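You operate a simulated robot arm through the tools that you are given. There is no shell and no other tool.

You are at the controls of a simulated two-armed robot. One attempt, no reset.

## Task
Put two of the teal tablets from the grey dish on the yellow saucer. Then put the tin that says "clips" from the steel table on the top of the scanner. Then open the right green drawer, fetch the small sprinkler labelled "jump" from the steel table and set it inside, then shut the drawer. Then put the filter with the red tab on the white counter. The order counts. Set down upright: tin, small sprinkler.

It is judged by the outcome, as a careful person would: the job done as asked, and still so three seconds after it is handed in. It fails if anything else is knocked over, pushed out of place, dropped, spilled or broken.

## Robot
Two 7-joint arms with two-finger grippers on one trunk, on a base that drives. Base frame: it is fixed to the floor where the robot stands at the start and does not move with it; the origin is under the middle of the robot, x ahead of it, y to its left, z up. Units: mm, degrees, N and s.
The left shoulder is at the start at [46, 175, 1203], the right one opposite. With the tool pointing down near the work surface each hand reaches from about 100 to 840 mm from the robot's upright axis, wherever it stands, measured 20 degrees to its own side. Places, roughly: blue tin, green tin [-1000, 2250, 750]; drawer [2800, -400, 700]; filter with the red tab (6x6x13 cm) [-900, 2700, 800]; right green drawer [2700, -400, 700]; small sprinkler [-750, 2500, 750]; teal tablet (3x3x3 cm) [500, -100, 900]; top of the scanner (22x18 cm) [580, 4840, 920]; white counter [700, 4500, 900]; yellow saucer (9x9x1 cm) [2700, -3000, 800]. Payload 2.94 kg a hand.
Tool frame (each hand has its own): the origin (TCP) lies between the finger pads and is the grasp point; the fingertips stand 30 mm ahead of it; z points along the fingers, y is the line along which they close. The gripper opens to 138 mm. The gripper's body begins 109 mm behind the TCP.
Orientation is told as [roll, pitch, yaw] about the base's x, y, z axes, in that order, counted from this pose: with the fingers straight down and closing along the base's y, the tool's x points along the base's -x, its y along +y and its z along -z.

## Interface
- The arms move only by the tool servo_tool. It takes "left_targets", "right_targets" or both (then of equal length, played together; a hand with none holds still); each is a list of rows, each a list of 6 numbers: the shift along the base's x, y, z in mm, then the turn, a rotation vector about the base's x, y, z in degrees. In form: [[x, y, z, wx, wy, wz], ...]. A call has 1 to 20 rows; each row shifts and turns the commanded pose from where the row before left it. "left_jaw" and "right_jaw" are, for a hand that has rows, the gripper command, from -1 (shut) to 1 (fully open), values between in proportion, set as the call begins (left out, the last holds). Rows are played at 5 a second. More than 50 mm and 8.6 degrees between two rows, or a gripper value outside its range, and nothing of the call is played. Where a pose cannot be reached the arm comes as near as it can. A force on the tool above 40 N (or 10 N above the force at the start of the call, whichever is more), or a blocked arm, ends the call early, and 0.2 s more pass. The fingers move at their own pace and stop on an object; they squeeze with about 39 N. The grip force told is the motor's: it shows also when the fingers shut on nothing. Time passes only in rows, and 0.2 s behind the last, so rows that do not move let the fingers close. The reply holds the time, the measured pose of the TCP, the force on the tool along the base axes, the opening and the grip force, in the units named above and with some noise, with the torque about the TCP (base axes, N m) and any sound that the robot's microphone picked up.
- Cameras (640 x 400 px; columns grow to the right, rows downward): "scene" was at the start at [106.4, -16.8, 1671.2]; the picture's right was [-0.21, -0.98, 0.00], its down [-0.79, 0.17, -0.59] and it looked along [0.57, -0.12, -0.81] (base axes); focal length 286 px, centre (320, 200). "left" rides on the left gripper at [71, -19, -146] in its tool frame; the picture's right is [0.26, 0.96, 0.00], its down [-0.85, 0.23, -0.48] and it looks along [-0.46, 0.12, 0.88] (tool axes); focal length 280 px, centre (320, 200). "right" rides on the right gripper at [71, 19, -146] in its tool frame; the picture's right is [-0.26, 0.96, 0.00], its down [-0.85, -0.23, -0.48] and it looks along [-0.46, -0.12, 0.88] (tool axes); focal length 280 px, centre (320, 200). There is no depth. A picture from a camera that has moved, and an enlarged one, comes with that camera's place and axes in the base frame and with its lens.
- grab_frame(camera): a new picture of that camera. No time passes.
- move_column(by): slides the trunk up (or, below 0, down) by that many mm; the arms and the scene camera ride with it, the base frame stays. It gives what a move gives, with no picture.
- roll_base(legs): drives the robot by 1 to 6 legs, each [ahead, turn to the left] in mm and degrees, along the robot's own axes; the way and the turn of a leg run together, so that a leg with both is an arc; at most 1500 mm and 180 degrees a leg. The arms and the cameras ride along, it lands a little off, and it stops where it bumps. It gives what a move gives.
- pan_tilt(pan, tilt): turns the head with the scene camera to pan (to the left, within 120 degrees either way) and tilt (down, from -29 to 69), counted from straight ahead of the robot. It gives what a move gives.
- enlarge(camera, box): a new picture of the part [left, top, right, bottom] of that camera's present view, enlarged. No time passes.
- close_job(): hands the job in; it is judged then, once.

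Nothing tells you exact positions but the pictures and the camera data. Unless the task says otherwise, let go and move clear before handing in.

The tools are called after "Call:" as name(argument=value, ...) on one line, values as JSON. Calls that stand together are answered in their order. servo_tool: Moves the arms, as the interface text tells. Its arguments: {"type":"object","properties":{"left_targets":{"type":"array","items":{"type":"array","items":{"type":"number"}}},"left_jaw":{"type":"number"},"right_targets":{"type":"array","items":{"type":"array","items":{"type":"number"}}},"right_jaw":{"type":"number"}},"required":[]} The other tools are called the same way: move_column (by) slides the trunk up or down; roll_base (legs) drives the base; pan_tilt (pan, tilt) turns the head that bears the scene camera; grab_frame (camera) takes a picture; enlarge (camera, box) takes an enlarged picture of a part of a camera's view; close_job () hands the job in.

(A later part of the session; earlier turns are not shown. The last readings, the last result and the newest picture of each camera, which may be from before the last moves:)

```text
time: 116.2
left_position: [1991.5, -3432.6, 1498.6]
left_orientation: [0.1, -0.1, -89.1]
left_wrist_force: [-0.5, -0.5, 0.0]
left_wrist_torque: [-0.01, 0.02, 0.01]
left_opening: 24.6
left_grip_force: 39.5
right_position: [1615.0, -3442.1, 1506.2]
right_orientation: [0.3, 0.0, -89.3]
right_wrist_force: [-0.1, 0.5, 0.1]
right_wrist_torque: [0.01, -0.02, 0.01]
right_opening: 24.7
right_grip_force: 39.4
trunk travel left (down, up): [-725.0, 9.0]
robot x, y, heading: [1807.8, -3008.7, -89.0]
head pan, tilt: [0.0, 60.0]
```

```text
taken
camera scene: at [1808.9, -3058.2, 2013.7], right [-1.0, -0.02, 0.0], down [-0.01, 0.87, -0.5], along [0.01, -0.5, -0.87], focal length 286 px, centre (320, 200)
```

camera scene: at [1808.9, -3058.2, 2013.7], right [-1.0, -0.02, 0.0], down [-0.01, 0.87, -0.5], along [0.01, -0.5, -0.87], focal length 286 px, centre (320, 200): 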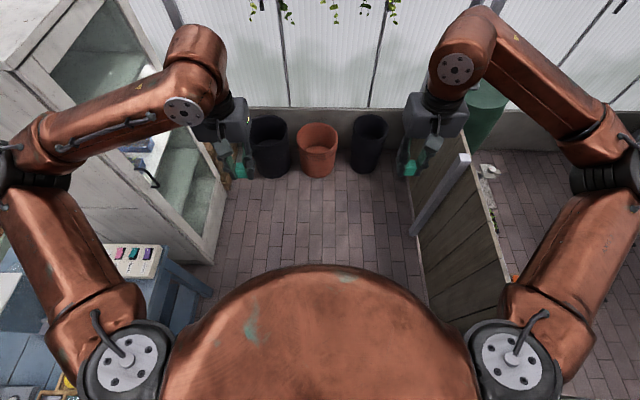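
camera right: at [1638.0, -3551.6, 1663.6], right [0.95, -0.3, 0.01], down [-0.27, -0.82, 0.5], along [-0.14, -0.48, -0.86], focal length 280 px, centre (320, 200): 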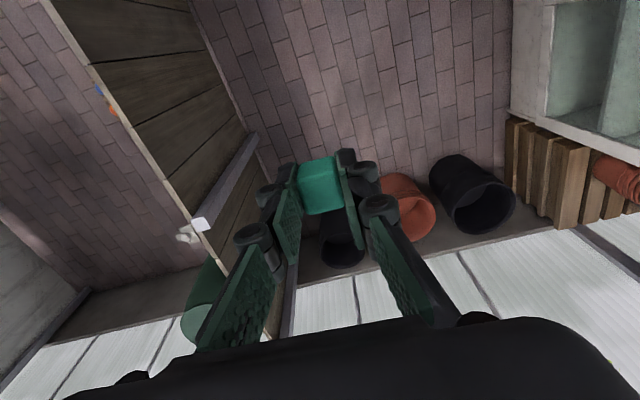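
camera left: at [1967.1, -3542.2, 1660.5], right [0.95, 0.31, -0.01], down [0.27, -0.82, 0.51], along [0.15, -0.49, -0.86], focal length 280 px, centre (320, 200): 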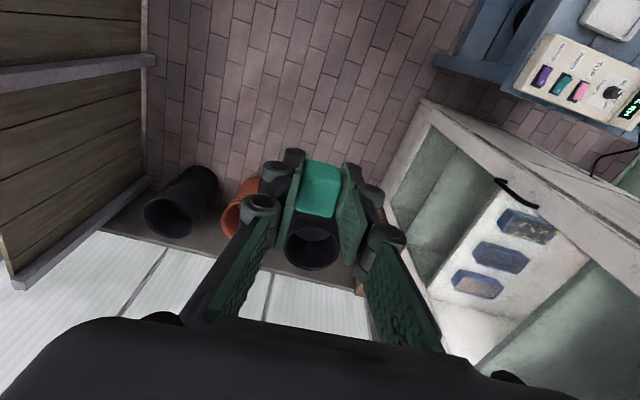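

The head position data shows the raised trunk swayed, so I'll lower the column to be steadier and then turn.

Call:
move_column(by=-330)

Call:
roll_base(legs=[[0, 30]])

```text
time: 119.5
left_position: [1992.1, -3432.5, 1171.3]
left_orientation: [0.2, 0.0, -89.1]
left_wrist_force: [-0.6, 0.2, -0.7]
left_wrist_torque: [-0.01, 0.0, -0.01]
left_opening: 24.4
left_grip_force: 38.9
right_position: [1614.1, -3442.4, 1174.7]
right_orientation: [0.3, 0.0, -89.4]
right_wrist_force: [1.1, 0.0, 0.4]
right_wrist_torque: [-0.01, 0.0, 0.0]
right_opening: 24.5
right_grip_force: 38.9
trunk travel left (down, up): [-395.0, 339.0]
robot x, y, heading: [1806.4, -3010.6, -89.4]
head pan, tilt: [0.0, 60.0]
```

```text
time: 121.4
left_position: [2180.8, -3282.4, 1172.1]
left_orientation: [0.2, -0.1, -58.7]
left_wrist_force: [-0.5, 0.4, -0.2]
left_wrist_torque: [-0.03, 0.05, -0.02]
left_opening: 24.6
left_grip_force: 39.2
right_position: [1861.0, -3481.0, 1174.9]
right_orientation: [0.3, 0.0, -58.8]
right_wrist_force: [0.5, 0.3, -0.1]
right_wrist_torque: [-0.03, 0.03, 0.02]
right_opening: 24.8
right_grip_force: 39.5
trunk travel left (down, up): [-395.0, 339.0]
robot x, y, heading: [1805.6, -3007.4, -58.6]
head pan, tilt: [0.0, 60.0]
```

That works. I'll finish the turn to face the bench, then drive closer.

Call:
roll_base(legs=[[0, 58.5], [230, 0]])

Call:
pan_tilt(pan=0, tilt=50)

Call:
grab_frame(camera="scene")

```text
time: 125.7
left_position: [2459.2, -2818.9, 1171.2]
left_orientation: [0.2, -0.1, 1.4]
left_wrist_force: [0.5, -0.6, -0.2]
left_wrist_torque: [-0.01, 0.07, 0.0]
left_opening: 24.4
left_grip_force: 39.3
right_position: [2472.0, -3195.3, 1173.6]
right_orientation: [0.3, 0.1, 1.2]
right_wrist_force: [1.0, -0.8, -0.6]
right_wrist_torque: [0.01, -0.02, 0.03]
right_opening: 24.6
right_grip_force: 38.8
trunk travel left (down, up): [-395.0, 339.0]
robot x, y, heading: [2038.9, -3007.1, 1.2]
head pan, tilt: [0.0, 60.0]
```

```text
time: 126.5
left_position: [2458.1, -2817.2, 1171.9]
left_orientation: [0.2, -0.1, 1.3]
left_wrist_force: [0.1, 0.2, 0.2]
left_wrist_torque: [-0.01, 0.01, -0.02]
left_opening: 24.5
left_grip_force: 38.6
right_position: [2470.5, -3194.7, 1174.5]
right_orientation: [0.2, 0.0, 1.3]
right_wrist_force: [0.2, -0.8, 0.2]
right_wrist_torque: [-0.01, -0.03, 0.03]
right_opening: 24.2
right_grip_force: 38.7
trunk travel left (down, up): [-395.0, 339.0]
robot x, y, heading: [2035.4, -3008.0, 1.3]
head pan, tilt: [0.0, 50.0]
```

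```text
taken
camera scene: at [2139.5, -3003.8, 1696.6], right [0.02, -1.0, 0.0], down [-0.77, -0.02, -0.64], along [0.64, 0.02, -0.77], focal length 286 px, centre (320, 200)
```

scene: 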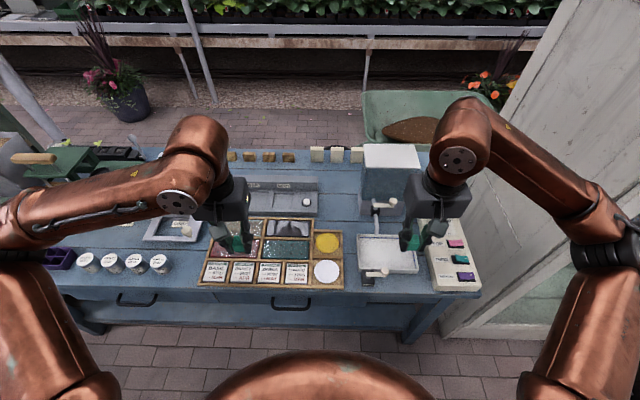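

Call:
enlarge(camera="scene", box=[240, 200, 400, 300])

Call:
grab_frame(camera="right")

Call:
grab_frame(camera="left")

```text
4.00 times, centred on (320, 250) of scene
camera zoom: at [2139.5, -3003.8, 1696.6], right [0.02, -1.0, 0.0], down [-0.77, -0.02, -0.64], along [0.64, 0.02, -0.77], focal length 1143 px, centre (320, 0)
```

zoom: 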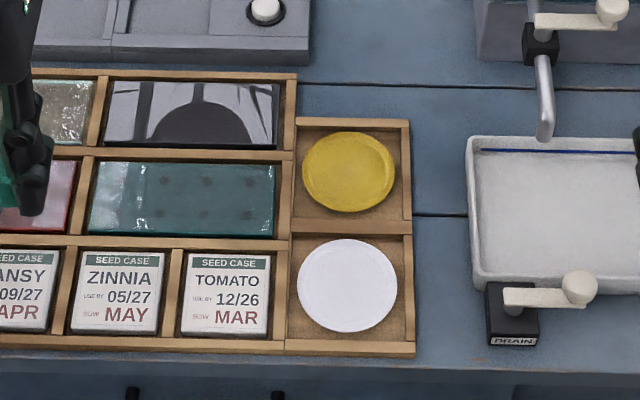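

```text
taken
camera right: at [2400.1, -3177.9, 1319.1], right [0.24, 0.97, 0.0], down [0.85, -0.21, 0.47], along [0.46, -0.11, -0.88], focal length 280 px, centre (320, 200)
```

right: 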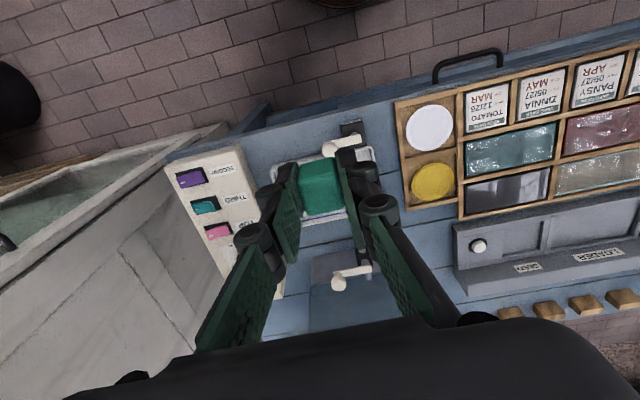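

```text
taken
camera left: at [2386.0, -2839.9, 1316.6], right [-0.28, 0.96, 0.0], down [0.84, 0.25, 0.48], along [0.46, 0.14, -0.88], focal length 280 px, centre (320, 200)
```

left: 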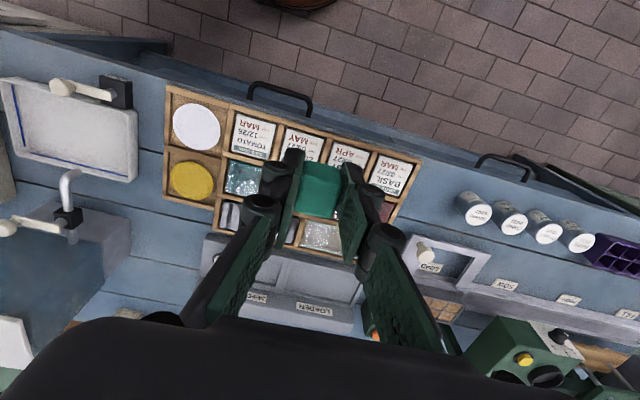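

The saucer is at about (2681, -3012, 804), confirmed by three views. I'll drive a little closer before placing.

Call:
roll_base(legs=[[70, -1.2]])

Call:
grab_frame(camera="scene")

```text
time: 127.5
left_position: [2523.8, -2826.4, 1172.3]
left_orientation: [0.3, -0.6, 0.1]
left_wrist_force: [0.5, 0.7, 0.0]
left_wrist_torque: [-0.03, 0.12, -0.03]
left_opening: 24.7
left_grip_force: 39.2
right_position: [2528.5, -3203.5, 1176.4]
right_orientation: [0.2, -0.4, 0.0]
right_wrist_force: [-0.1, 0.8, -1.1]
right_wrist_torque: [0.0, 0.14, 0.02]
right_opening: 24.2
right_grip_force: 38.7
trunk travel left (down, up): [-395.0, 339.0]
robot x, y, heading: [2109.2, -3006.9, 0.4]
head pan, tilt: [0.0, 50.0]
```

```text
taken
camera scene: at [2223.7, -3004.6, 1696.7], right [0.01, -1.0, 0.0], down [-0.77, 0.0, -0.64], along [0.64, 0.0, -0.77], focal length 286 px, centre (320, 200)
```

scene: 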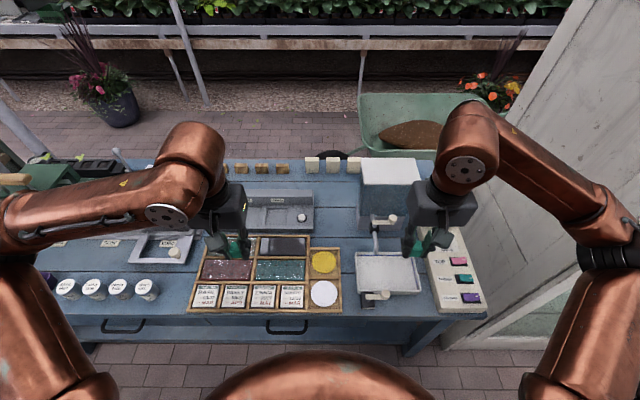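

Call:
servo_tool(right_targets=[[28.2, 32.1, 0, 0, 0.2, 0], [28.2, 32.1, 0, 0, 0.2, 0], [28.2, 32.1, -10, 0, 0, 0], [28.2, 32.1, -10, 0, 0, 0], [28.2, 32.1, -20, 0, 0, 0], [28.2, 32.1, -20, 0, 0, 0], [0, 0, -40, 0, 0, 0], [0, 0, 0, 0, 0, 0]])

Call:
grab_frame(camera="right")

Call:
grab_frame(camera="scene")

```text
time: 129.3
left_position: [2517.6, -2824.2, 1173.4]
left_orientation: [0.2, -0.7, 0.3]
left_wrist_force: [0.3, 0.1, -1.2]
left_wrist_torque: [-0.03, 0.1, 0.01]
left_opening: 24.6
left_grip_force: 38.7
right_position: [2691.5, -3009.9, 1075.7]
right_orientation: [0.1, -0.3, 0.1]
right_wrist_force: [1.2, 0.6, 0.1]
right_wrist_torque: [-0.02, 0.06, 0.01]
right_opening: 24.5
right_grip_force: 39.4
trunk travel left (down, up): [-395.0, 339.0]
robot x, y, heading: [2107.3, -3005.7, 0.5]
head pan, tilt: [0.0, 50.0]
```

```text
taken
camera right: at [2620.8, -2990.7, 1220.5], right [0.26, 0.97, 0.0], down [0.85, -0.23, 0.48], along [0.46, -0.12, -0.88], focal length 280 px, centre (320, 200)
```

right: 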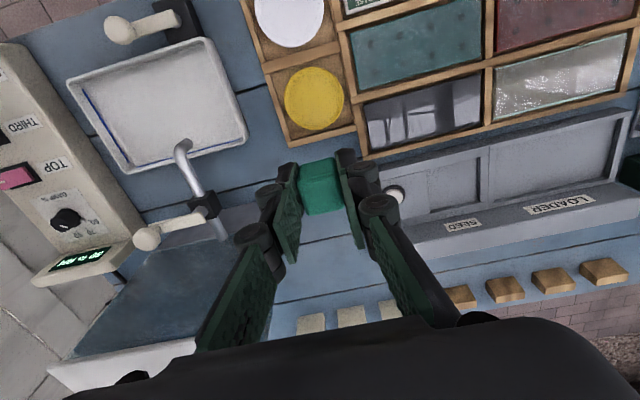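

```text
taken
camera scene: at [2214.6, -3003.2, 1696.2], right [0.01, -1.0, 0.0], down [-0.77, 0.0, -0.64], along [0.64, 0.0, -0.77], focal length 286 px, centre (320, 200)
```

scene: 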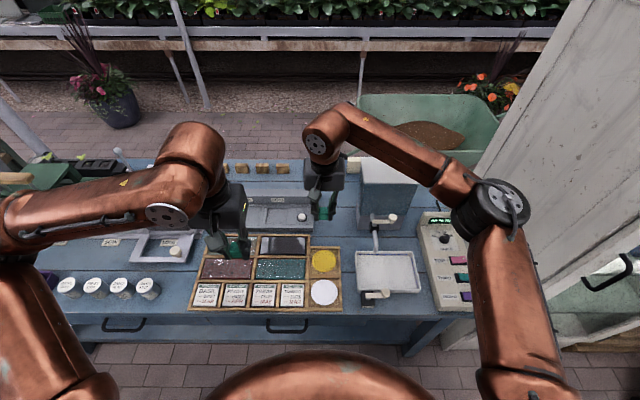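

Call:
servo_tool(right_targets=[[4.5, -2.5, -45, 0, 0.3, 0], [0, 0, -45, 0, 0, 0], [0, 0, -45, 0, 0, 0], [0, 0, -45, 0, 0, 0], [0, 0, -35, 0, 0, 0], [0, 0, -10, 0, 0, 0], [0, 0, 0, 0, 0, 0]])

Call:
grab_frame(camera="right")

Call:
enlarge(camera="scene", box=[280, 210, 380, 310])

```text
time: 130.9
left_position: [2514.2, -2824.1, 1176.4]
left_orientation: [0.3, -1.0, 0.3]
left_wrist_force: [0.1, -0.2, -0.7]
left_wrist_torque: [-0.02, -0.04, -0.01]
left_opening: 24.2
left_grip_force: 39.3
right_position: [2692.7, -3012.6, 853.3]
right_orientation: [0.2, -0.1, 0.1]
right_wrist_force: [-0.6, 0.7, -0.3]
right_wrist_torque: [-0.02, 0.03, 0.0]
right_opening: 24.6
right_grip_force: 39.4
trunk travel left (down, up): [-395.0, 339.0]
robot x, y, heading: [2105.3, -3004.4, 0.2]
head pan, tilt: [0.0, 50.0]
```

```text
taken
camera right: at [2622.0, -2994.6, 997.2], right [0.26, 0.97, 0.0], down [0.85, -0.23, 0.48], along [0.46, -0.12, -0.88], focal length 280 px, centre (320, 200)
```

right: 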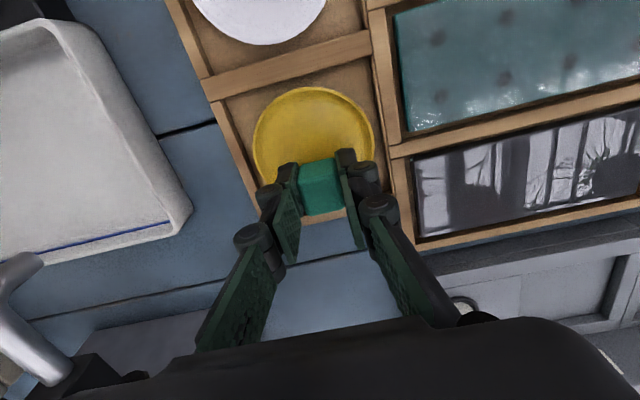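

```text
4.00 times, centred on (330, 260) of scene
camera zoom: at [2210.3, -3004.5, 1696.6], right [0.01, -1.0, 0.0], down [-0.77, 0.0, -0.64], along [0.64, 0.0, -0.77], focal length 1143 px, centre (280, -40)
```

zoom: 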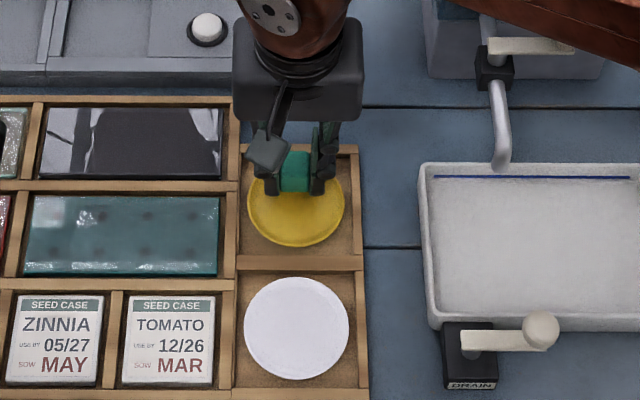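

Call:
servo_tool(right_targets=[[0, 0, -6, 0, 0, 0], [0, 0, -4, 0, 0, 0], [0, 0, 0, 0, 0, 0]])

Call:
enlarge(camera="right", box=[220, 60, 420, 240])

```text
time: 131.7
left_position: [2515.2, -2825.5, 1175.7]
left_orientation: [0.3, -1.0, 0.3]
left_wrist_force: [0.1, -0.2, 0.1]
left_wrist_torque: [0.0, 0.0, -0.04]
left_opening: 24.7
left_grip_force: 39.1
right_position: [2691.7, -3013.6, 842.1]
right_orientation: [0.2, -0.3, 0.1]
right_wrist_force: [-0.2, -0.7, -0.6]
right_wrist_torque: [-0.01, 0.0, -0.02]
right_opening: 24.6
right_grip_force: 39.1
trunk travel left (down, up): [-395.0, 339.0]
robot x, y, heading: [2108.5, -3000.2, 0.5]
head pan, tilt: [0.0, 50.0]
```

```text
2.22 times, centred on (320, 150) of right
camera zoom: at [2621.8, -2994.6, 987.7], right [0.26, 0.97, 0.0], down [0.85, -0.23, 0.48], along [0.46, -0.12, -0.88], focal length 623 px, centre (320, 311)
```

zoom: 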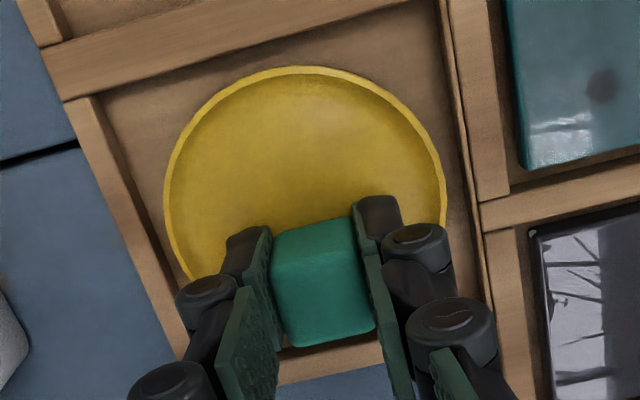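

Call:
servo_tool(right_targets=[[-2, 1, -3, 0, 0.3, 0], [0, 0, -2, 0, 0, 0], [0, 0, 0, 0, 0, 0]])

```text
time: 132.5
left_position: [2513.0, -2825.6, 1177.0]
left_orientation: [0.2, -1.3, 0.2]
left_wrist_force: [0.5, 0.3, -0.5]
left_wrist_torque: [-0.03, 0.02, 0.0]
left_opening: 24.4
left_grip_force: 39.8
right_position: [2690.9, -3011.7, 842.0]
right_orientation: [0.3, -0.2, 0.2]
right_wrist_force: [2.3, -2.9, 22.5]
right_wrist_torque: [-0.16, -0.05, 0.03]
right_opening: 24.5
right_grip_force: 38.8
trunk travel left (down, up): [-395.0, 339.0]
robot x, y, heading: [2110.3, -3007.6, 0.2]
head pan, tilt: [0.0, 50.0]
```

Contact felt: the tablet is resting on the saucer. I'll ease the pressure and release.

Call:
servo_tool(right_targets=[[0, 0, 3, 0, 0, 0], [0, 0, 0, 0, 0, 0]])

Call:
servo_tool(right_targets=[[0, 0, 0, 0, 0, 0], [0, 0, 0, 0, 0, 0], [0, 0, 0, 0, 0, 0]], right_jaw=-0.4)

Call:
enlarge(camera="right", box=[220, 60, 420, 240])

```text
time: 133.1
left_position: [2514.4, -2824.0, 1174.3]
left_orientation: [0.2, -1.2, 0.1]
left_wrist_force: [-0.2, -0.1, 0.3]
left_wrist_torque: [0.05, 0.01, -0.03]
left_opening: 24.5
left_grip_force: 39.1
right_position: [2691.0, -3012.2, 842.5]
right_orientation: [0.2, 0.2, 0.2]
right_wrist_force: [4.3, 0.0, 14.2]
right_wrist_torque: [-0.04, -0.12, 0.02]
right_opening: 24.5
right_grip_force: 38.4
trunk travel left (down, up): [-395.0, 339.0]
robot x, y, heading: [2107.9, -3006.7, 0.4]
head pan, tilt: [0.0, 50.0]
```

```text
time: 133.9
left_position: [2513.1, -2825.5, 1174.8]
left_orientation: [0.4, -1.1, 0.1]
left_wrist_force: [-0.3, 0.3, 0.2]
left_wrist_torque: [0.01, 0.01, -0.02]
left_opening: 24.4
left_grip_force: 39.4
right_position: [2690.0, -3013.0, 840.4]
right_orientation: [0.2, 0.2, 0.2]
right_wrist_force: [-1.1, 0.8, 3.5]
right_wrist_torque: [0.03, 0.0, -0.01]
right_opening: 42.0
right_grip_force: 0.0
trunk travel left (down, up): [-395.0, 339.0]
robot x, y, heading: [2106.4, -3002.7, 0.4]
head pan, tilt: [0.0, 50.0]
```

```text
2.22 times, centred on (320, 150) of right
camera zoom: at [2620.1, -2993.6, 986.2], right [0.26, 0.97, 0.0], down [0.85, -0.23, 0.47], along [0.46, -0.12, -0.88], focal length 623 px, centre (320, 311)
```

zoom: 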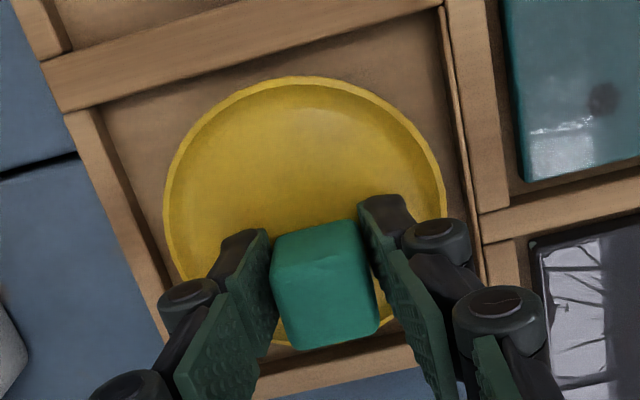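

It's released on the saucer. I'll lift straight up and check.

Call:
servo_tool(right_targets=[[0, 0, 10, 0, 0, 0], [0, 0, 25, 0, 0, 0], [0, 0, 40, 0, 0, 0], [0, 0, 45, 0, 0, 0], [0, 0, 45, 0, 0, 0], [0, 0, 45, 0, 0, 0], [0, 0, 45, 0, 0, 0], [0, 0, 0, 0, 0, 0]])

Call:
grab_frame(camera="right")

```text
time: 135.7
left_position: [2515.3, -2825.4, 1175.0]
left_orientation: [0.3, -1.1, 0.2]
left_wrist_force: [-0.1, 0.5, -0.7]
left_wrist_torque: [0.01, 0.01, 0.03]
left_opening: 24.4
left_grip_force: 39.2
right_position: [2690.8, -3013.7, 1095.4]
right_orientation: [0.1, 0.3, 0.3]
right_wrist_force: [0.0, 0.1, 0.6]
right_wrist_torque: [0.0, 0.01, -0.02]
right_opening: 41.0
right_grip_force: 0.2
trunk travel left (down, up): [-395.0, 339.0]
robot x, y, heading: [2106.4, -3004.1, 0.3]
head pan, tilt: [0.0, 50.0]
```

```text
taken
camera right: at [2621.2, -2995.9, 1241.2], right [0.26, 0.97, 0.0], down [0.85, -0.23, 0.47], along [0.46, -0.12, -0.88], focal length 280 px, centre (320, 200)
```

right: 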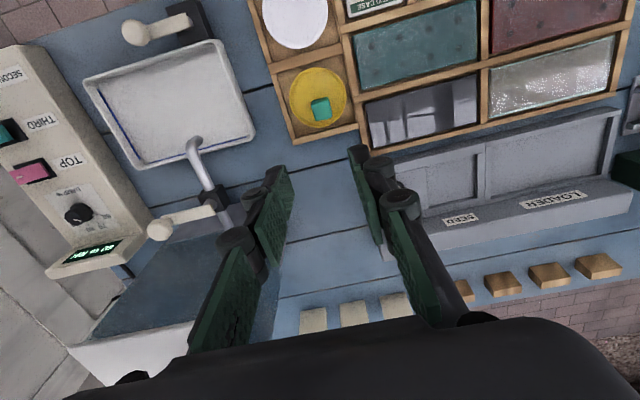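

The first tablet sits on the saucer. I'll park the right hand before bringing in the left.

Call:
servo_tool(right_targets=[[0, 0, 45, 0, 0, 0], [-10, -25, 35, 0, 0, 0], [-25, -40, 0, 0, 0, 0], [-28, -40, 0, 0, 0, 0], [-28, -40, 0, 0, 0, 0], [-28, -40, 0, 0, 0, 0], [-28, -30, 0, 0, 0, 0], [-28, -20, 0, 0, 0, 0], [0, 0, 0, 0, 0, 0]])

```text
time: 137.7
left_position: [2514.4, -2824.8, 1175.2]
left_orientation: [0.2, -0.9, 0.2]
left_wrist_force: [0.4, 0.6, 0.8]
left_wrist_torque: [-0.03, 0.02, 0.0]
left_opening: 24.5
left_grip_force: 39.3
right_position: [2518.9, -3246.2, 1177.2]
right_orientation: [0.2, 0.0, 0.1]
right_wrist_force: [0.8, -0.3, 0.4]
right_wrist_torque: [0.03, 0.03, -0.01]
right_opening: 41.4
right_grip_force: 0.0
trunk travel left (down, up): [-395.0, 339.0]
robot x, y, heading: [2104.6, -3004.0, 0.3]
head pan, tilt: [0.0, 50.0]
```

Call:
servo_tool(left_targets=[[24.4, -31.3, 0, -0.2, 0.5, -0.2], [24.4, -31.3, 0, 0, 0.4, 0], [24.4, -31.3, -10, 0, 0, 0], [24.4, -31.3, -10, 0, 0, 0], [24.4, -31.3, -15, 0, 0, 0], [24.4, -31.3, -15, 0, 0, 0], [0, 0, -40, 0, 0, 0], [0, 0, 0, 0, 0, 0]])

Call:
grab_frame(camera="left")

Call:
enlarge(camera="scene", box=[280, 210, 380, 310])

```text
time: 139.5
left_position: [2659.5, -3017.2, 1084.9]
left_orientation: [0.1, -0.2, 0.1]
left_wrist_force: [0.1, 0.0, 0.7]
left_wrist_torque: [0.06, 0.01, 0.02]
left_opening: 24.5
left_grip_force: 39.3
right_position: [2517.0, -3249.2, 1177.5]
right_orientation: [0.2, 0.2, 0.1]
right_wrist_force: [-0.1, -0.4, -0.1]
right_wrist_torque: [0.0, 0.03, 0.01]
right_opening: 41.5
right_grip_force: 0.1
trunk travel left (down, up): [-395.0, 339.0]
robot x, y, heading: [2105.3, -3006.5, 0.2]
head pan, tilt: [0.0, 50.0]
```

```text
taken
camera left: at [2586.5, -3036.1, 1231.0], right [-0.26, 0.97, 0.0], down [0.85, 0.23, 0.48], along [0.46, 0.13, -0.88], focal length 280 px, centre (320, 200)
```

left: 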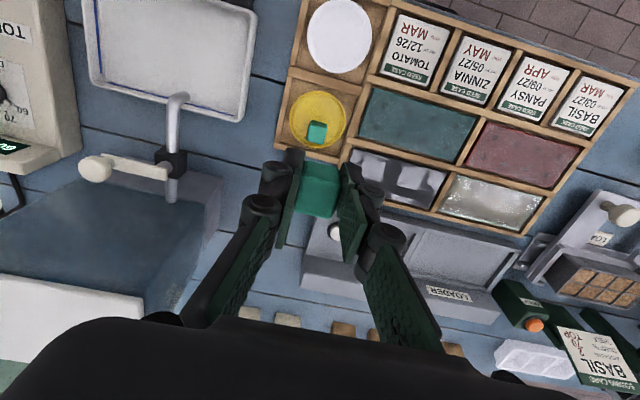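

```text
4.00 times, centred on (330, 260) of scene
camera zoom: at [2209.9, -3006.5, 1696.7], right [0.0, -1.0, 0.0], down [-0.77, 0.0, -0.64], along [0.64, 0.0, -0.77], focal length 1143 px, centre (280, -40)
```

zoom: 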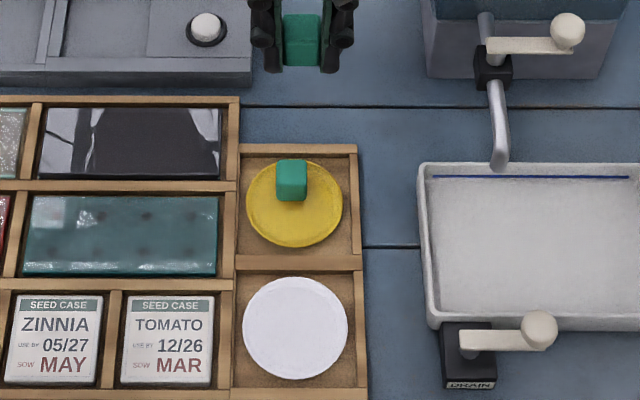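

Call:
servo_tool(left_targets=[[0, 4, -45, 0, 0.2, 0], [0, 0, -45, 0, 0, 0], [0, 0, -45, 0, 0, 0], [0, 0, -45, 0, 0, 0], [0, 0, -40, 0, 0, 0], [0, 0, -10, 0, 0, 0], [0, 0, 0, 0, 0, 0]])

Call:
grab_frame(camera="left")

Call:
enlarge(camera="scene", box=[300, 220, 360, 280])

```text
time: 141.1
left_position: [2659.6, -3010.4, 855.9]
left_orientation: [0.1, 0.0, 0.1]
left_wrist_force: [0.5, 0.8, -0.4]
left_wrist_torque: [-0.01, -0.01, -0.03]
left_opening: 24.5
left_grip_force: 38.7
right_position: [2518.8, -3248.3, 1176.7]
right_orientation: [0.3, 0.1, 0.1]
right_wrist_force: [1.0, 0.2, -0.4]
right_wrist_torque: [0.0, 0.0, 0.03]
right_opening: 41.4
right_grip_force: 0.1
trunk travel left (down, up): [-395.0, 339.0]
robot x, y, heading: [2106.4, -3000.7, 0.5]
head pan, tilt: [0.0, 50.0]
```

```text
taken
camera left: at [2587.1, -3029.6, 1001.0], right [-0.26, 0.96, 0.0], down [0.85, 0.23, 0.48], along [0.46, 0.13, -0.88], focal length 280 px, centre (320, 200)
```

left: 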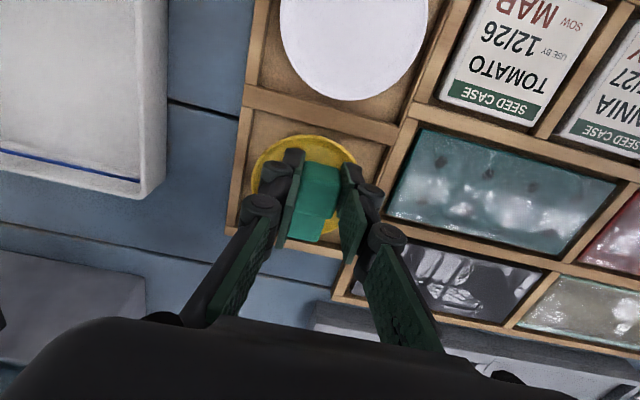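

```text
6.67 times, centred on (330, 250) of scene
camera zoom: at [2210.4, -3005.1, 1696.6], right [0.01, -1.0, 0.0], down [-0.77, 0.0, -0.64], along [0.64, 0.0, -0.77], focal length 1905 px, centre (253, -133)
```

zoom: 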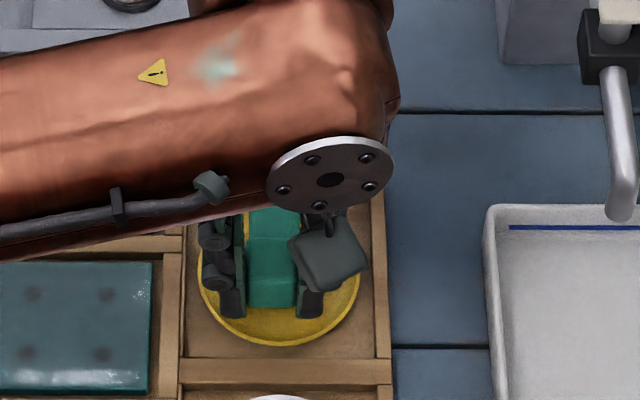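

Call:
servo_tool(left_targets=[[-2, -2, -5, 0, 0, 0], [0, 0, -5, 0, 0, 0], [0, 0, -2, 0, 0, 0], [0, 0, 0, 0, 0, 0]])

Call:
enlarge(camera="left", box=[220, 100, 420, 260])

```text
time: 142.1
left_position: [2658.5, -3012.6, 843.5]
left_orientation: [0.1, 0.0, 0.0]
left_wrist_force: [0.0, 0.8, 0.1]
left_wrist_torque: [0.01, -0.02, -0.01]
left_opening: 24.3
left_grip_force: 38.7
right_position: [2517.3, -3247.2, 1177.8]
right_orientation: [0.2, 0.2, 0.0]
right_wrist_force: [-0.5, -0.7, -0.2]
right_wrist_torque: [0.02, 0.05, -0.04]
right_opening: 41.3
right_grip_force: 0.1
trunk travel left (down, up): [-395.0, 339.0]
robot x, y, heading: [2105.9, -3001.6, 0.4]
head pan, tilt: [0.0, 50.0]
```

```text
2.50 times, centred on (320, 180) of left
camera zoom: at [2586.4, -3031.9, 989.8], right [-0.26, 0.96, 0.0], down [0.85, 0.23, 0.48], along [0.46, 0.13, -0.88], focal length 701 px, centre (320, 250)
```

zoom: 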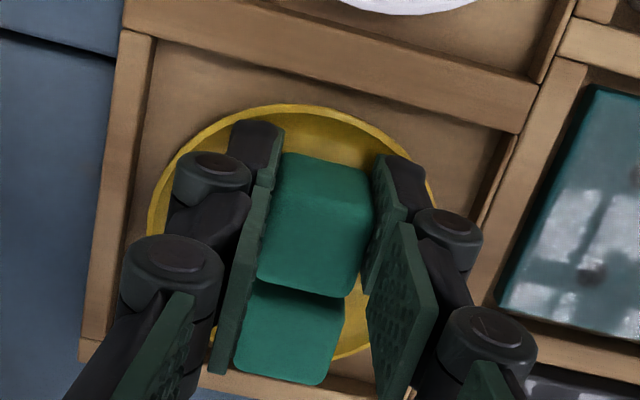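

Call:
servo_tool(left_targets=[[0, 0, -2, 0, 0, 0], [0, 0, -1.5, 0, 0, 0], [0, 0, 0, 0, 0, 0]])

```text
time: 142.9
left_position: [2658.1, -3012.6, 842.5]
left_orientation: [0.0, -0.2, 0.0]
left_wrist_force: [-0.9, 0.2, 19.3]
left_wrist_torque: [0.01, -0.1, -0.02]
left_opening: 24.5
left_grip_force: 38.9
right_position: [2517.3, -3247.3, 1177.8]
right_orientation: [0.2, 0.0, 0.1]
right_wrist_force: [1.3, 0.2, 0.3]
right_wrist_torque: [0.0, -0.01, 0.03]
right_opening: 41.4
right_grip_force: 0.0
trunk travel left (down, up): [-395.0, 339.0]
robot x, y, heading: [2109.8, -2999.3, 0.2]
head pan, tilt: [0.0, 50.0]
```

Contact made. I'll ease off and release it.

Call:
servo_tool(left_targets=[[0, 0, 2.5, 0, 0, 0], [0, 0, 0, 0, 0, 0]])

Call:
servo_tool(left_targets=[[0, 0, 0, 0, 0, 0], [0, 0, 0, 0, 0, 0], [0, 0, 0, 0, 0, 0]], left_jaw=-0.4)

Call:
servo_tool(left_targets=[[0, 0, 10, 0, 0, 0], [0, 0, 25, 0, 0, 0], [0, 0, 40, 0, 0, 0], [0, 0, 45, 0, 0, 0], [0, 0, 45, 0, 0, 0], [0, 0, 45, 0, 0, 0], [0, 0, 45, 0, 0, 0], [0, 0, 0, 0, 0, 0]])

Call:
grab_frame(camera="left")

Call:
enlarge(camera="scene", box=[280, 210, 380, 310])

```text
time: 143.5
left_position: [2657.9, -3011.5, 842.9]
left_orientation: [0.1, 0.0, 0.0]
left_wrist_force: [1.3, -3.1, 11.9]
left_wrist_torque: [-0.08, -0.16, -0.03]
left_opening: 24.4
left_grip_force: 38.9
right_position: [2518.4, -3247.0, 1177.9]
right_orientation: [0.2, 0.1, 0.2]
right_wrist_force: [-0.3, -0.8, 0.1]
right_wrist_torque: [0.01, 0.01, 0.02]
right_opening: 41.6
right_grip_force: 0.0
trunk travel left (down, up): [-395.0, 339.0]
robot x, y, heading: [2104.6, -3004.9, 0.4]
head pan, tilt: [0.0, 50.0]
```

```text
time: 144.3
left_position: [2658.3, -3011.1, 842.0]
left_orientation: [0.1, 0.0, -0.1]
left_wrist_force: [0.0, -1.2, 1.6]
left_wrist_torque: [-0.02, -0.02, 0.01]
left_opening: 41.0
left_grip_force: 0.0
right_position: [2519.1, -3247.0, 1177.8]
right_orientation: [0.3, 0.0, 0.1]
right_wrist_force: [-0.1, -0.4, -0.5]
right_wrist_torque: [-0.05, -0.01, -0.01]
right_opening: 41.2
right_grip_force: 0.1
trunk travel left (down, up): [-395.0, 339.0]
robot x, y, heading: [2108.1, -3000.6, 0.3]
head pan, tilt: [0.0, 50.0]
```

```text
time: 146.1
left_position: [2658.0, -3012.4, 1094.2]
left_orientation: [0.1, 0.1, 0.0]
left_wrist_force: [-0.9, -0.6, 0.0]
left_wrist_torque: [0.01, 0.01, -0.02]
left_opening: 40.9
left_grip_force: 0.1
right_position: [2518.7, -3247.3, 1176.8]
right_orientation: [0.2, 0.2, 0.2]
right_wrist_force: [0.0, -0.1, -0.1]
right_wrist_torque: [0.0, -0.01, 0.0]
right_opening: 41.4
right_grip_force: 0.1
trunk travel left (down, up): [-395.0, 339.0]
robot x, y, heading: [2106.3, -3000.8, 0.6]
head pan, tilt: [0.0, 50.0]
```

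```text
taken
camera left: at [2586.5, -3031.4, 1240.1], right [-0.26, 0.96, 0.0], down [0.85, 0.23, 0.47], along [0.46, 0.13, -0.88], focal length 280 px, centre (320, 200)
```

left: 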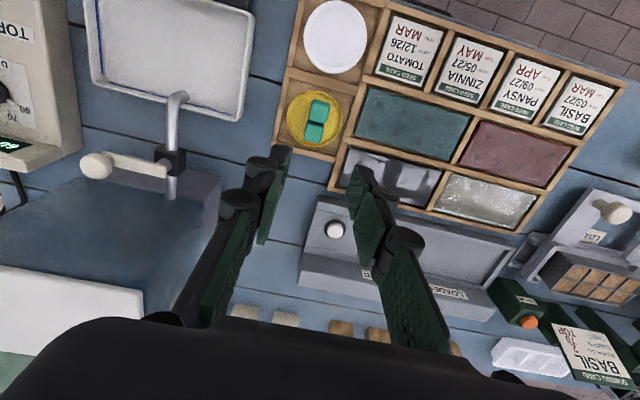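

```text
4.00 times, centred on (330, 260) of scene
camera zoom: at [2211.0, -3005.0, 1696.5], right [0.01, -1.0, 0.0], down [-0.77, 0.0, -0.64], along [0.64, 0.0, -0.77], focal length 1143 px, centre (280, -40)
```

zoom: 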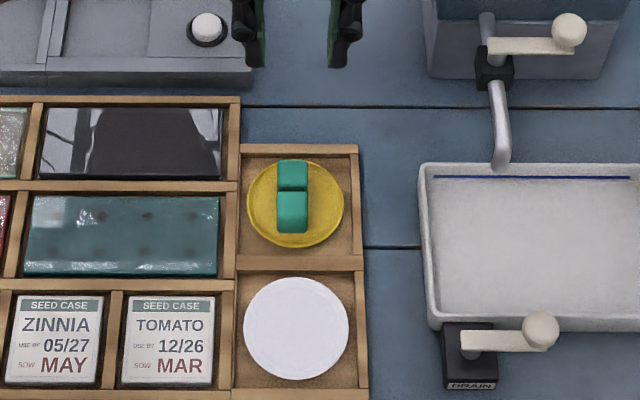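

Both teal tablets sit on the yellow saucer, so step one is done. I'll withdraw the left hand, then drive back toward the steel table for the tin.

Call:
servo_tool(left_targets=[[0, 0, 40, 0, 0, 0], [-10, 20, 35, 0, 0, 0], [-25, 35, 5, 0, 0, 0], [-25, 38, 0, 0, 0, 0], [-25, 38, 0, 0, 0, 0], [-25, 38, 0, 0, 0, 0], [-25, 30, 0, 0, 0, 0], [-20, 10, 0, 0, 0, 0], [0, 0, 0, 0, 0, 0]])

Call:
roll_base(legs=[[-260, 0], [0, 89.5]])

```text
time: 148.1
left_position: [2501.6, -2802.3, 1176.4]
left_orientation: [0.2, 0.1, 0.0]
left_wrist_force: [0.4, 0.0, 0.6]
left_wrist_torque: [-0.02, -0.01, 0.0]
left_opening: 41.5
left_grip_force: 0.0
right_position: [2517.5, -3247.3, 1176.4]
right_orientation: [0.2, 0.0, 0.1]
right_wrist_force: [-0.4, 0.3, 0.1]
right_wrist_torque: [0.01, 0.04, -0.02]
right_opening: 41.4
right_grip_force: 0.0
trunk travel left (down, up): [-395.0, 339.0]
robot x, y, heading: [2108.2, -3004.2, 0.4]
head pan, tilt: [0.0, 50.0]
```

```text
time: 153.8
left_position: [1646.3, -2610.8, 1175.5]
left_orientation: [0.2, 0.0, 90.1]
left_wrist_force: [0.2, 1.2, 0.3]
left_wrist_torque: [-0.03, -0.03, 0.03]
left_opening: 41.5
left_grip_force: 0.0
right_position: [2088.9, -2593.7, 1178.3]
right_orientation: [0.3, 0.0, 90.2]
right_wrist_force: [0.2, 0.3, 0.6]
right_wrist_torque: [0.0, -0.03, 0.01]
right_opening: 41.5
right_grip_force: 0.0
trunk travel left (down, up): [-395.0, 339.0]
robot x, y, heading: [1850.6, -3004.7, 90.5]
head pan, tilt: [0.0, 50.0]
```

Call:
roll_base(legs=[[1500, -0.5], [1050, 0]])

Call:
pan_tilt(pan=-90, tilt=35)

Call:
grab_frame(camera="scene")

```text
time: 166.2
left_position: [1647.4, -51.3, 1176.8]
left_orientation: [0.1, 0.1, 89.6]
left_wrist_force: [-0.5, 0.3, 0.0]
left_wrist_torque: [-0.01, -0.02, 0.03]
left_opening: 41.4
left_grip_force: 0.1
right_position: [2092.4, -38.6, 1176.6]
right_orientation: [0.2, 0.1, 89.7]
right_wrist_force: [-0.2, -0.9, -0.3]
right_wrist_torque: [-0.03, 0.02, 0.01]
right_opening: 41.5
right_grip_force: 0.0
trunk travel left (down, up): [-395.0, 339.0]
robot x, y, heading: [1849.4, -447.9, 89.8]
head pan, tilt: [0.0, 50.0]
```

```text
time: 167.9
left_position: [1647.8, -50.9, 1177.4]
left_orientation: [0.1, -0.1, 89.5]
left_wrist_force: [0.0, 0.3, -0.1]
left_wrist_torque: [0.02, 0.04, 0.02]
left_opening: 41.4
left_grip_force: 0.1
right_position: [2093.1, -38.1, 1177.7]
right_orientation: [0.2, 0.2, 89.7]
right_wrist_force: [0.2, 0.1, -0.1]
right_wrist_torque: [0.03, 0.02, 0.01]
right_opening: 41.2
right_grip_force: 0.0
trunk travel left (down, up): [-395.0, 339.0]
robot x, y, heading: [1846.5, -442.8, 89.7]
head pan, tilt: [-90.0, 35.0]
```

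```text
taken
camera scene: at [1934.1, -422.8, 1718.4], right [0.0, -1.0, 0.0], down [-0.57, 0.0, -0.82], along [0.82, 0.0, -0.57], focal length 286 px, centre (320, 200)
```

scene: 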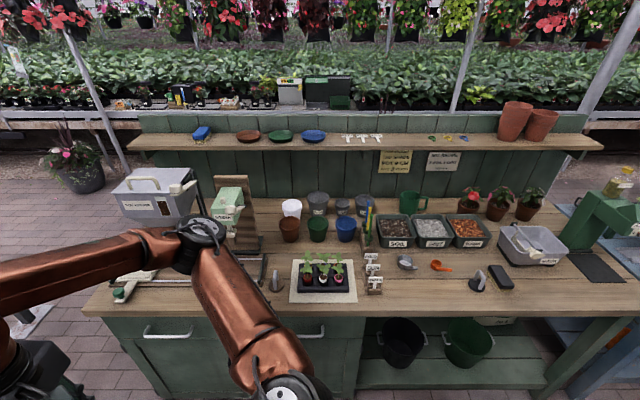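

The right green drawer's handle is near (2560, -344, 652). I'll continue out of the aisle and then go west through the gap.

Call:
roll_base(legs=[[1385, 0], [0, 90]])

Call:
pan_tilt(pan=0, tilt=40)

Call:
grab_frame(camera="scene")

Call:
pan_tilt(pan=-60, tilt=30)

Call:
grab_frame(camera="scene")

```text
time: 178.6
left_position: [1456.1, 731.8, 1177.5]
left_orientation: [0.2, 0.0, -180.0]
left_wrist_force: [-0.1, -0.6, 0.5]
left_wrist_torque: [0.0, 0.0, 0.01]
left_opening: 41.6
left_grip_force: 0.0
right_position: [1439.4, 1174.7, 1177.0]
right_orientation: [0.2, 0.1, -179.9]
right_wrist_force: [0.4, -0.3, -0.2]
right_wrist_torque: [0.01, -0.01, -0.01]
right_opening: 41.7
right_grip_force: 0.1
trunk travel left (down, up): [-395.0, 339.0]
robot x, y, heading: [1853.7, 934.2, -179.5]
head pan, tilt: [-90.0, 35.0]
```

```text
time: 180.2
left_position: [1455.1, 731.6, 1177.3]
left_orientation: [0.1, -0.1, -180.0]
left_wrist_force: [0.6, -0.5, 0.0]
left_wrist_torque: [0.0, 0.0, -0.02]
left_opening: 41.4
left_grip_force: 0.0
right_position: [1439.4, 1176.5, 1178.0]
right_orientation: [0.2, 0.2, -179.8]
right_wrist_force: [0.1, 0.6, 0.5]
right_wrist_torque: [0.02, -0.01, -0.01]
right_opening: 41.6
right_grip_force: 0.0
trunk travel left (down, up): [-395.0, 339.0]
robot x, y, heading: [1850.4, 931.4, -179.6]
head pan, tilt: [0.0, 40.0]
```

```text
taken
camera scene: at [1738.0, 930.6, 1710.8], right [0.0, 1.0, 0.0], down [0.64, 0.0, -0.77], along [-0.77, 0.0, -0.64], focal length 286 px, centre (320, 200)
```

scene: 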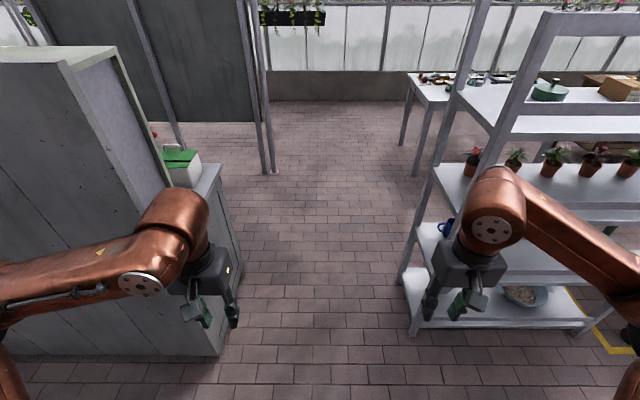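

```text
time: 181.6
left_position: [1455.8, 731.2, 1177.4]
left_orientation: [0.2, 0.0, -180.0]
left_wrist_force: [-0.7, -0.2, -0.7]
left_wrist_torque: [-0.02, 0.01, -0.02]
left_opening: 41.2
left_grip_force: 0.0
right_position: [1438.9, 1175.6, 1177.6]
right_orientation: [0.2, 0.1, -179.8]
right_wrist_force: [-0.2, 0.9, -0.9]
right_wrist_torque: [-0.01, -0.02, 0.01]
right_opening: 41.3
right_grip_force: 0.1
trunk travel left (down, up): [-395.0, 339.0]
robot x, y, heading: [1848.2, 932.3, -179.8]
head pan, tilt: [-60.0, 30.0]
```

```text
taken
camera scene: at [1777.3, 1009.0, 1726.1], right [0.86, 0.51, 0.0], down [0.25, -0.43, -0.87], along [-0.44, 0.75, -0.5], focal length 286 px, centre (320, 200)
```

scene: 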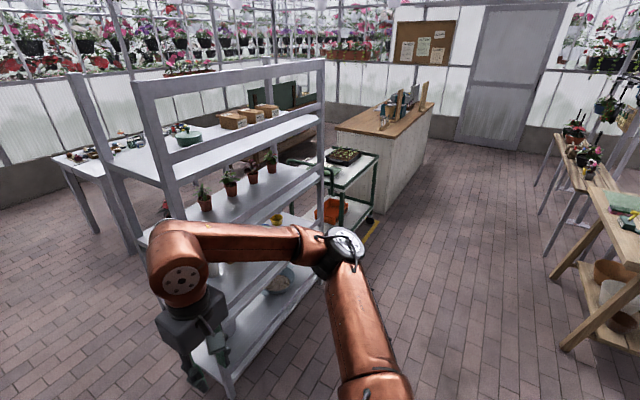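

Rack spans x 515–929, y 1500–2585, and the panel ends at y ≈ 357. I'll stretch the arms forward again to pass the gap.

Call:
servo_tool(left_targets=[[-38, 4, 0, 0, 0, 0], [-38, 4, 0, 0, 0, 0], [-38, 4, 0, 0, 0, 0], [-38, 4, 0, 0, 0, 0], [-38, 4, 0, 0, 0, 0], [-38, 4, 0, 0, 0, 0], [-38, 2, 0, 0, 0, 0], [0, 0, 0, 0, 0, 0]], right_targets=[[-36, -10, 0, 0, 0, 0], [-36, -10, 0, 0, 0, 0], [-36, -10, 0, 0, 0, 0], [-36, -10, 0, 0, 0, 0], [-36, -10, 0, 0, 0, 0], [-36, -10, 0, 0, 0, 0], [-36, -8, 0, 0, 0, 0], [0, 0, 0, 0, 0, 0]])

Call:
roll_base(legs=[[1000, 0], [850, 0]])

```text
time: 183.3
left_position: [1191.8, 757.9, 1176.8]
left_orientation: [0.1, -0.1, 180.0]
left_wrist_force: [-0.2, -0.1, -0.1]
left_wrist_torque: [0.01, 0.06, -0.01]
left_opening: 41.6
left_grip_force: 0.1
right_position: [1186.5, 1107.7, 1174.6]
right_orientation: [0.3, -0.1, -179.9]
right_wrist_force: [1.4, -0.4, -0.2]
right_wrist_torque: [0.02, 0.07, -0.02]
right_opening: 41.2
right_grip_force: 0.0
trunk travel left (down, up): [-395.0, 339.0]
robot x, y, heading: [1850.4, 933.7, -179.5]
head pan, tilt: [-60.0, 30.0]
```

```text
time: 192.7
left_position: [-664.0, 729.8, 1174.7]
left_orientation: [0.1, 0.0, -179.2]
left_wrist_force: [0.2, -0.8, -0.4]
left_wrist_torque: [0.02, -0.02, -0.01]
left_opening: 41.2
left_grip_force: 0.0
right_position: [-674.3, 1081.5, 1174.5]
right_orientation: [0.2, 0.1, -179.0]
right_wrist_force: [-0.2, 0.6, -0.1]
right_wrist_torque: [0.0, -0.06, 0.01]
right_opening: 41.4
right_grip_force: 0.0
trunk travel left (down, up): [-395.0, 339.0]
robot x, y, heading: [-7.4, 917.4, -178.9]
head pan, tilt: [-60.0, 30.0]
```

Call:
roll_base(legs=[[130, 0], [0, -91], [1300, 0]])

Call:
pan_tilt(pan=50, tilt=45)

Call:
grab_frame(camera="scene")

Call:
pan_tilt(pan=-30, tilt=25)

Call:
grab_frame(camera="scene")

```text
time: 194.4
left_position: [-773.6, 662.3, 1222.6]
left_orientation: [-6.2, 3.1, -166.9]
left_wrist_force: [0.2, 1.0, -2.5]
left_wrist_torque: [-0.1, -0.05, 0.0]
left_opening: 41.1
left_grip_force: 0.1
right_position: [-786.3, 1164.0, 1233.6]
right_orientation: [8.9, 3.7, 165.1]
right_wrist_force: [0.5, -1.8, -2.8]
right_wrist_torque: [0.2, -0.05, 0.07]
right_opening: 41.5
right_grip_force: 0.1
trunk travel left (down, up): [-395.0, 339.0]
robot x, y, heading: [-136.2, 913.1, -179.6]
head pan, tilt: [-60.0, 30.0]
stopped in leg 2: the robot was blocked; the commanded pose is now the measured one
```

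```text
time: 196.3
left_position: [-721.7, 672.1, 1229.2]
left_orientation: [-4.5, 0.8, -167.8]
left_wrist_force: [-1.4, -0.9, 0.0]
left_wrist_torque: [0.02, -0.15, -0.06]
left_opening: 41.3
left_grip_force: 0.1
right_position: [-738.4, 1158.7, 1241.1]
right_orientation: [6.6, -0.1, 164.8]
right_wrist_force: [-1.5, -1.1, 0.1]
right_wrist_torque: [0.0, -0.11, 0.01]
right_opening: 41.1
right_grip_force: 0.1
trunk travel left (down, up): [-395.0, 339.0]
robot x, y, heading: [-136.0, 909.9, -179.5]
head pan, tilt: [50.0, 45.0]
```

```text
taken
camera scene: at [-292.1, 847.4, 1705.7], right [-0.77, 0.64, -0.03], down [0.48, 0.54, -0.69], along [-0.42, -0.54, -0.73], focal length 286 px, centre (320, 200)
```

scene: 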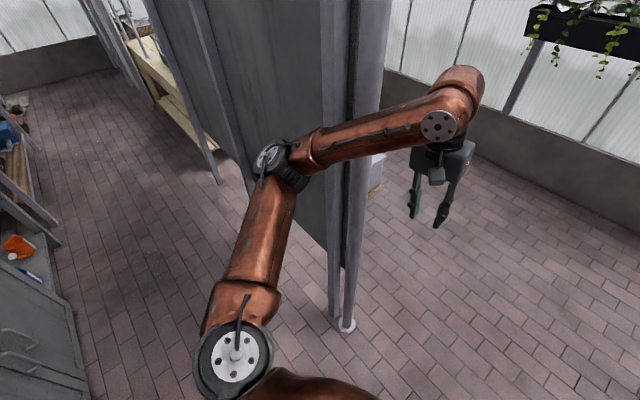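

```text
time: 197.8
left_position: [-688.0, 687.6, 1235.0]
left_orientation: [-3.6, -2.1, -171.8]
left_wrist_force: [-0.1, -0.4, 0.4]
left_wrist_torque: [0.09, -0.08, -0.03]
left_opening: 41.5
left_grip_force: 0.1
right_position: [-700.1, 1139.5, 1243.5]
right_orientation: [5.0, -3.0, 170.2]
right_wrist_force: [0.1, 1.0, 0.8]
right_wrist_torque: [-0.09, -0.05, 0.01]
right_opening: 41.6
right_grip_force: 0.1
trunk travel left (down, up): [-395.0, 339.0]
robot x, y, heading: [-137.4, 913.6, -179.7]
head pan, tilt: [-30.0, 25.0]
```

```text
taken
camera scene: at [-230.2, 955.5, 1734.8], right [0.49, 0.87, 0.0], down [0.36, -0.21, -0.91], along [-0.79, 0.45, -0.42], focal length 286 px, centre (320, 200)
```

scene: 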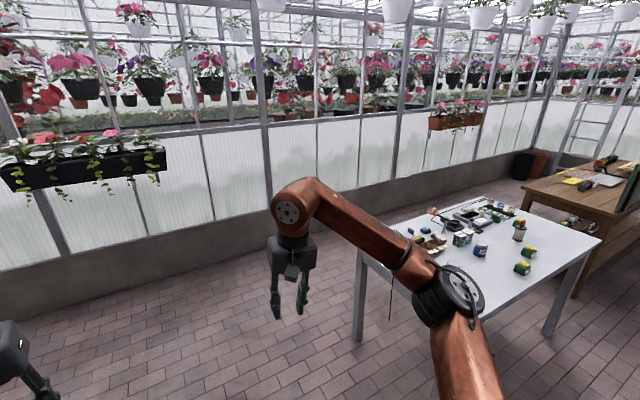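

The stretched arms make the robot rock when a short drive changes into a turn; nothing was actually hit. I'll let it settle, then tuck the arms before turning.

Call:
servo_tool(left_targets=[[0, 0, 0, 0, 0, 0], [0, 0, 0, 0, 0, 0], [0, 0, 0, 0, 0, 0], [0, 0, 0, 0, 0, 0], [0, 0, 0, 0, 0, 0]])

```text
time: 199.0
left_position: [-718.3, 689.7, 1220.8]
left_orientation: [-3.5, -0.6, -171.8]
left_wrist_force: [-1.7, 0.2, -0.8]
left_wrist_torque: [0.01, -0.18, -0.01]
left_opening: 41.3
left_grip_force: 0.1
right_position: [-729.6, 1139.0, 1229.2]
right_orientation: [4.8, -1.3, 170.0]
right_wrist_force: [-0.8, -0.2, 0.2]
right_wrist_torque: [-0.02, -0.17, 0.01]
right_opening: 41.5
right_grip_force: 0.2
trunk travel left (down, up): [-395.0, 339.0]
robot x, y, heading: [-140.9, 908.9, -179.4]
head pan, tilt: [-30.0, 25.0]
```

Call:
servo_tool(left_targets=[[30, 2, -7, -0.6, 0, -1.3], [30, 2, -7, -0.6, 0, -1.3], [30, 2, -7, -0.6, 0, -1.3], [30, 2, -7, -0.6, 0, -1.3], [30, 2, -7, -0.6, 0, -1.3], [30, 2, -7, -0.6, 0, -1.3], [20, 0, 0, 0, 0, 0], [0, 0, 0, 0, 0, 0], [0, 0, 0, 0, 0, 0]], right_targets=[[30, -2, -8, 0.8, 0, 1.7], [30, -2, -8, 0.8, 0, 1.7], [30, -2, -8, 0.8, 0, 1.7], [30, -2, -8, 0.8, 0, 1.7], [30, -2, -8, 0.8, 0, 1.7], [30, -2, -8, 0.8, 0, 1.7], [20, 0, 0, 0, 0, 0], [0, 0, 0, 0, 0, 0], [0, 0, 0, 0, 0, 0]])

Call:
servo_tool(left_targets=[[0, 0, 0, 0, 0, 0], [0, 0, 0, 0, 0, 0], [0, 0, 0, 0, 0, 0], [0, 0, 0, 0, 0, 0], [0, 0, 0, 0, 0, 0]])

```text
time: 201.0
left_position: [-516.8, 701.0, 1182.6]
left_orientation: [0.2, -1.0, -179.6]
left_wrist_force: [-0.8, 0.8, -0.4]
left_wrist_torque: [-0.03, -0.02, 0.04]
left_opening: 41.7
left_grip_force: 0.1
right_position: [-529.3, 1127.4, 1184.4]
right_orientation: [0.1, -1.8, -179.7]
right_wrist_force: [-1.1, 0.5, -0.3]
right_wrist_torque: [-0.01, -0.03, 0.0]
right_opening: 41.4
right_grip_force: 0.0
trunk travel left (down, up): [-395.0, 339.0]
robot x, y, heading: [-138.7, 912.1, -179.8]
head pan, tilt: [-30.0, 25.0]
```

```text
time: 202.2
left_position: [-515.6, 701.2, 1182.2]
left_orientation: [0.3, -1.1, -179.7]
left_wrist_force: [0.3, -0.1, 0.3]
left_wrist_torque: [0.02, -0.02, 0.01]
left_opening: 41.5
left_grip_force: 0.1
right_position: [-528.6, 1127.4, 1185.1]
right_orientation: [0.2, -1.9, -179.7]
right_wrist_force: [-0.1, 0.1, -0.2]
right_wrist_torque: [0.03, 0.01, -0.01]
right_opening: 41.5
right_grip_force: 0.0
trunk travel left (down, up): [-395.0, 339.0]
robot x, y, heading: [-141.1, 909.8, -179.9]
head pan, tilt: [-30.0, 25.0]
```

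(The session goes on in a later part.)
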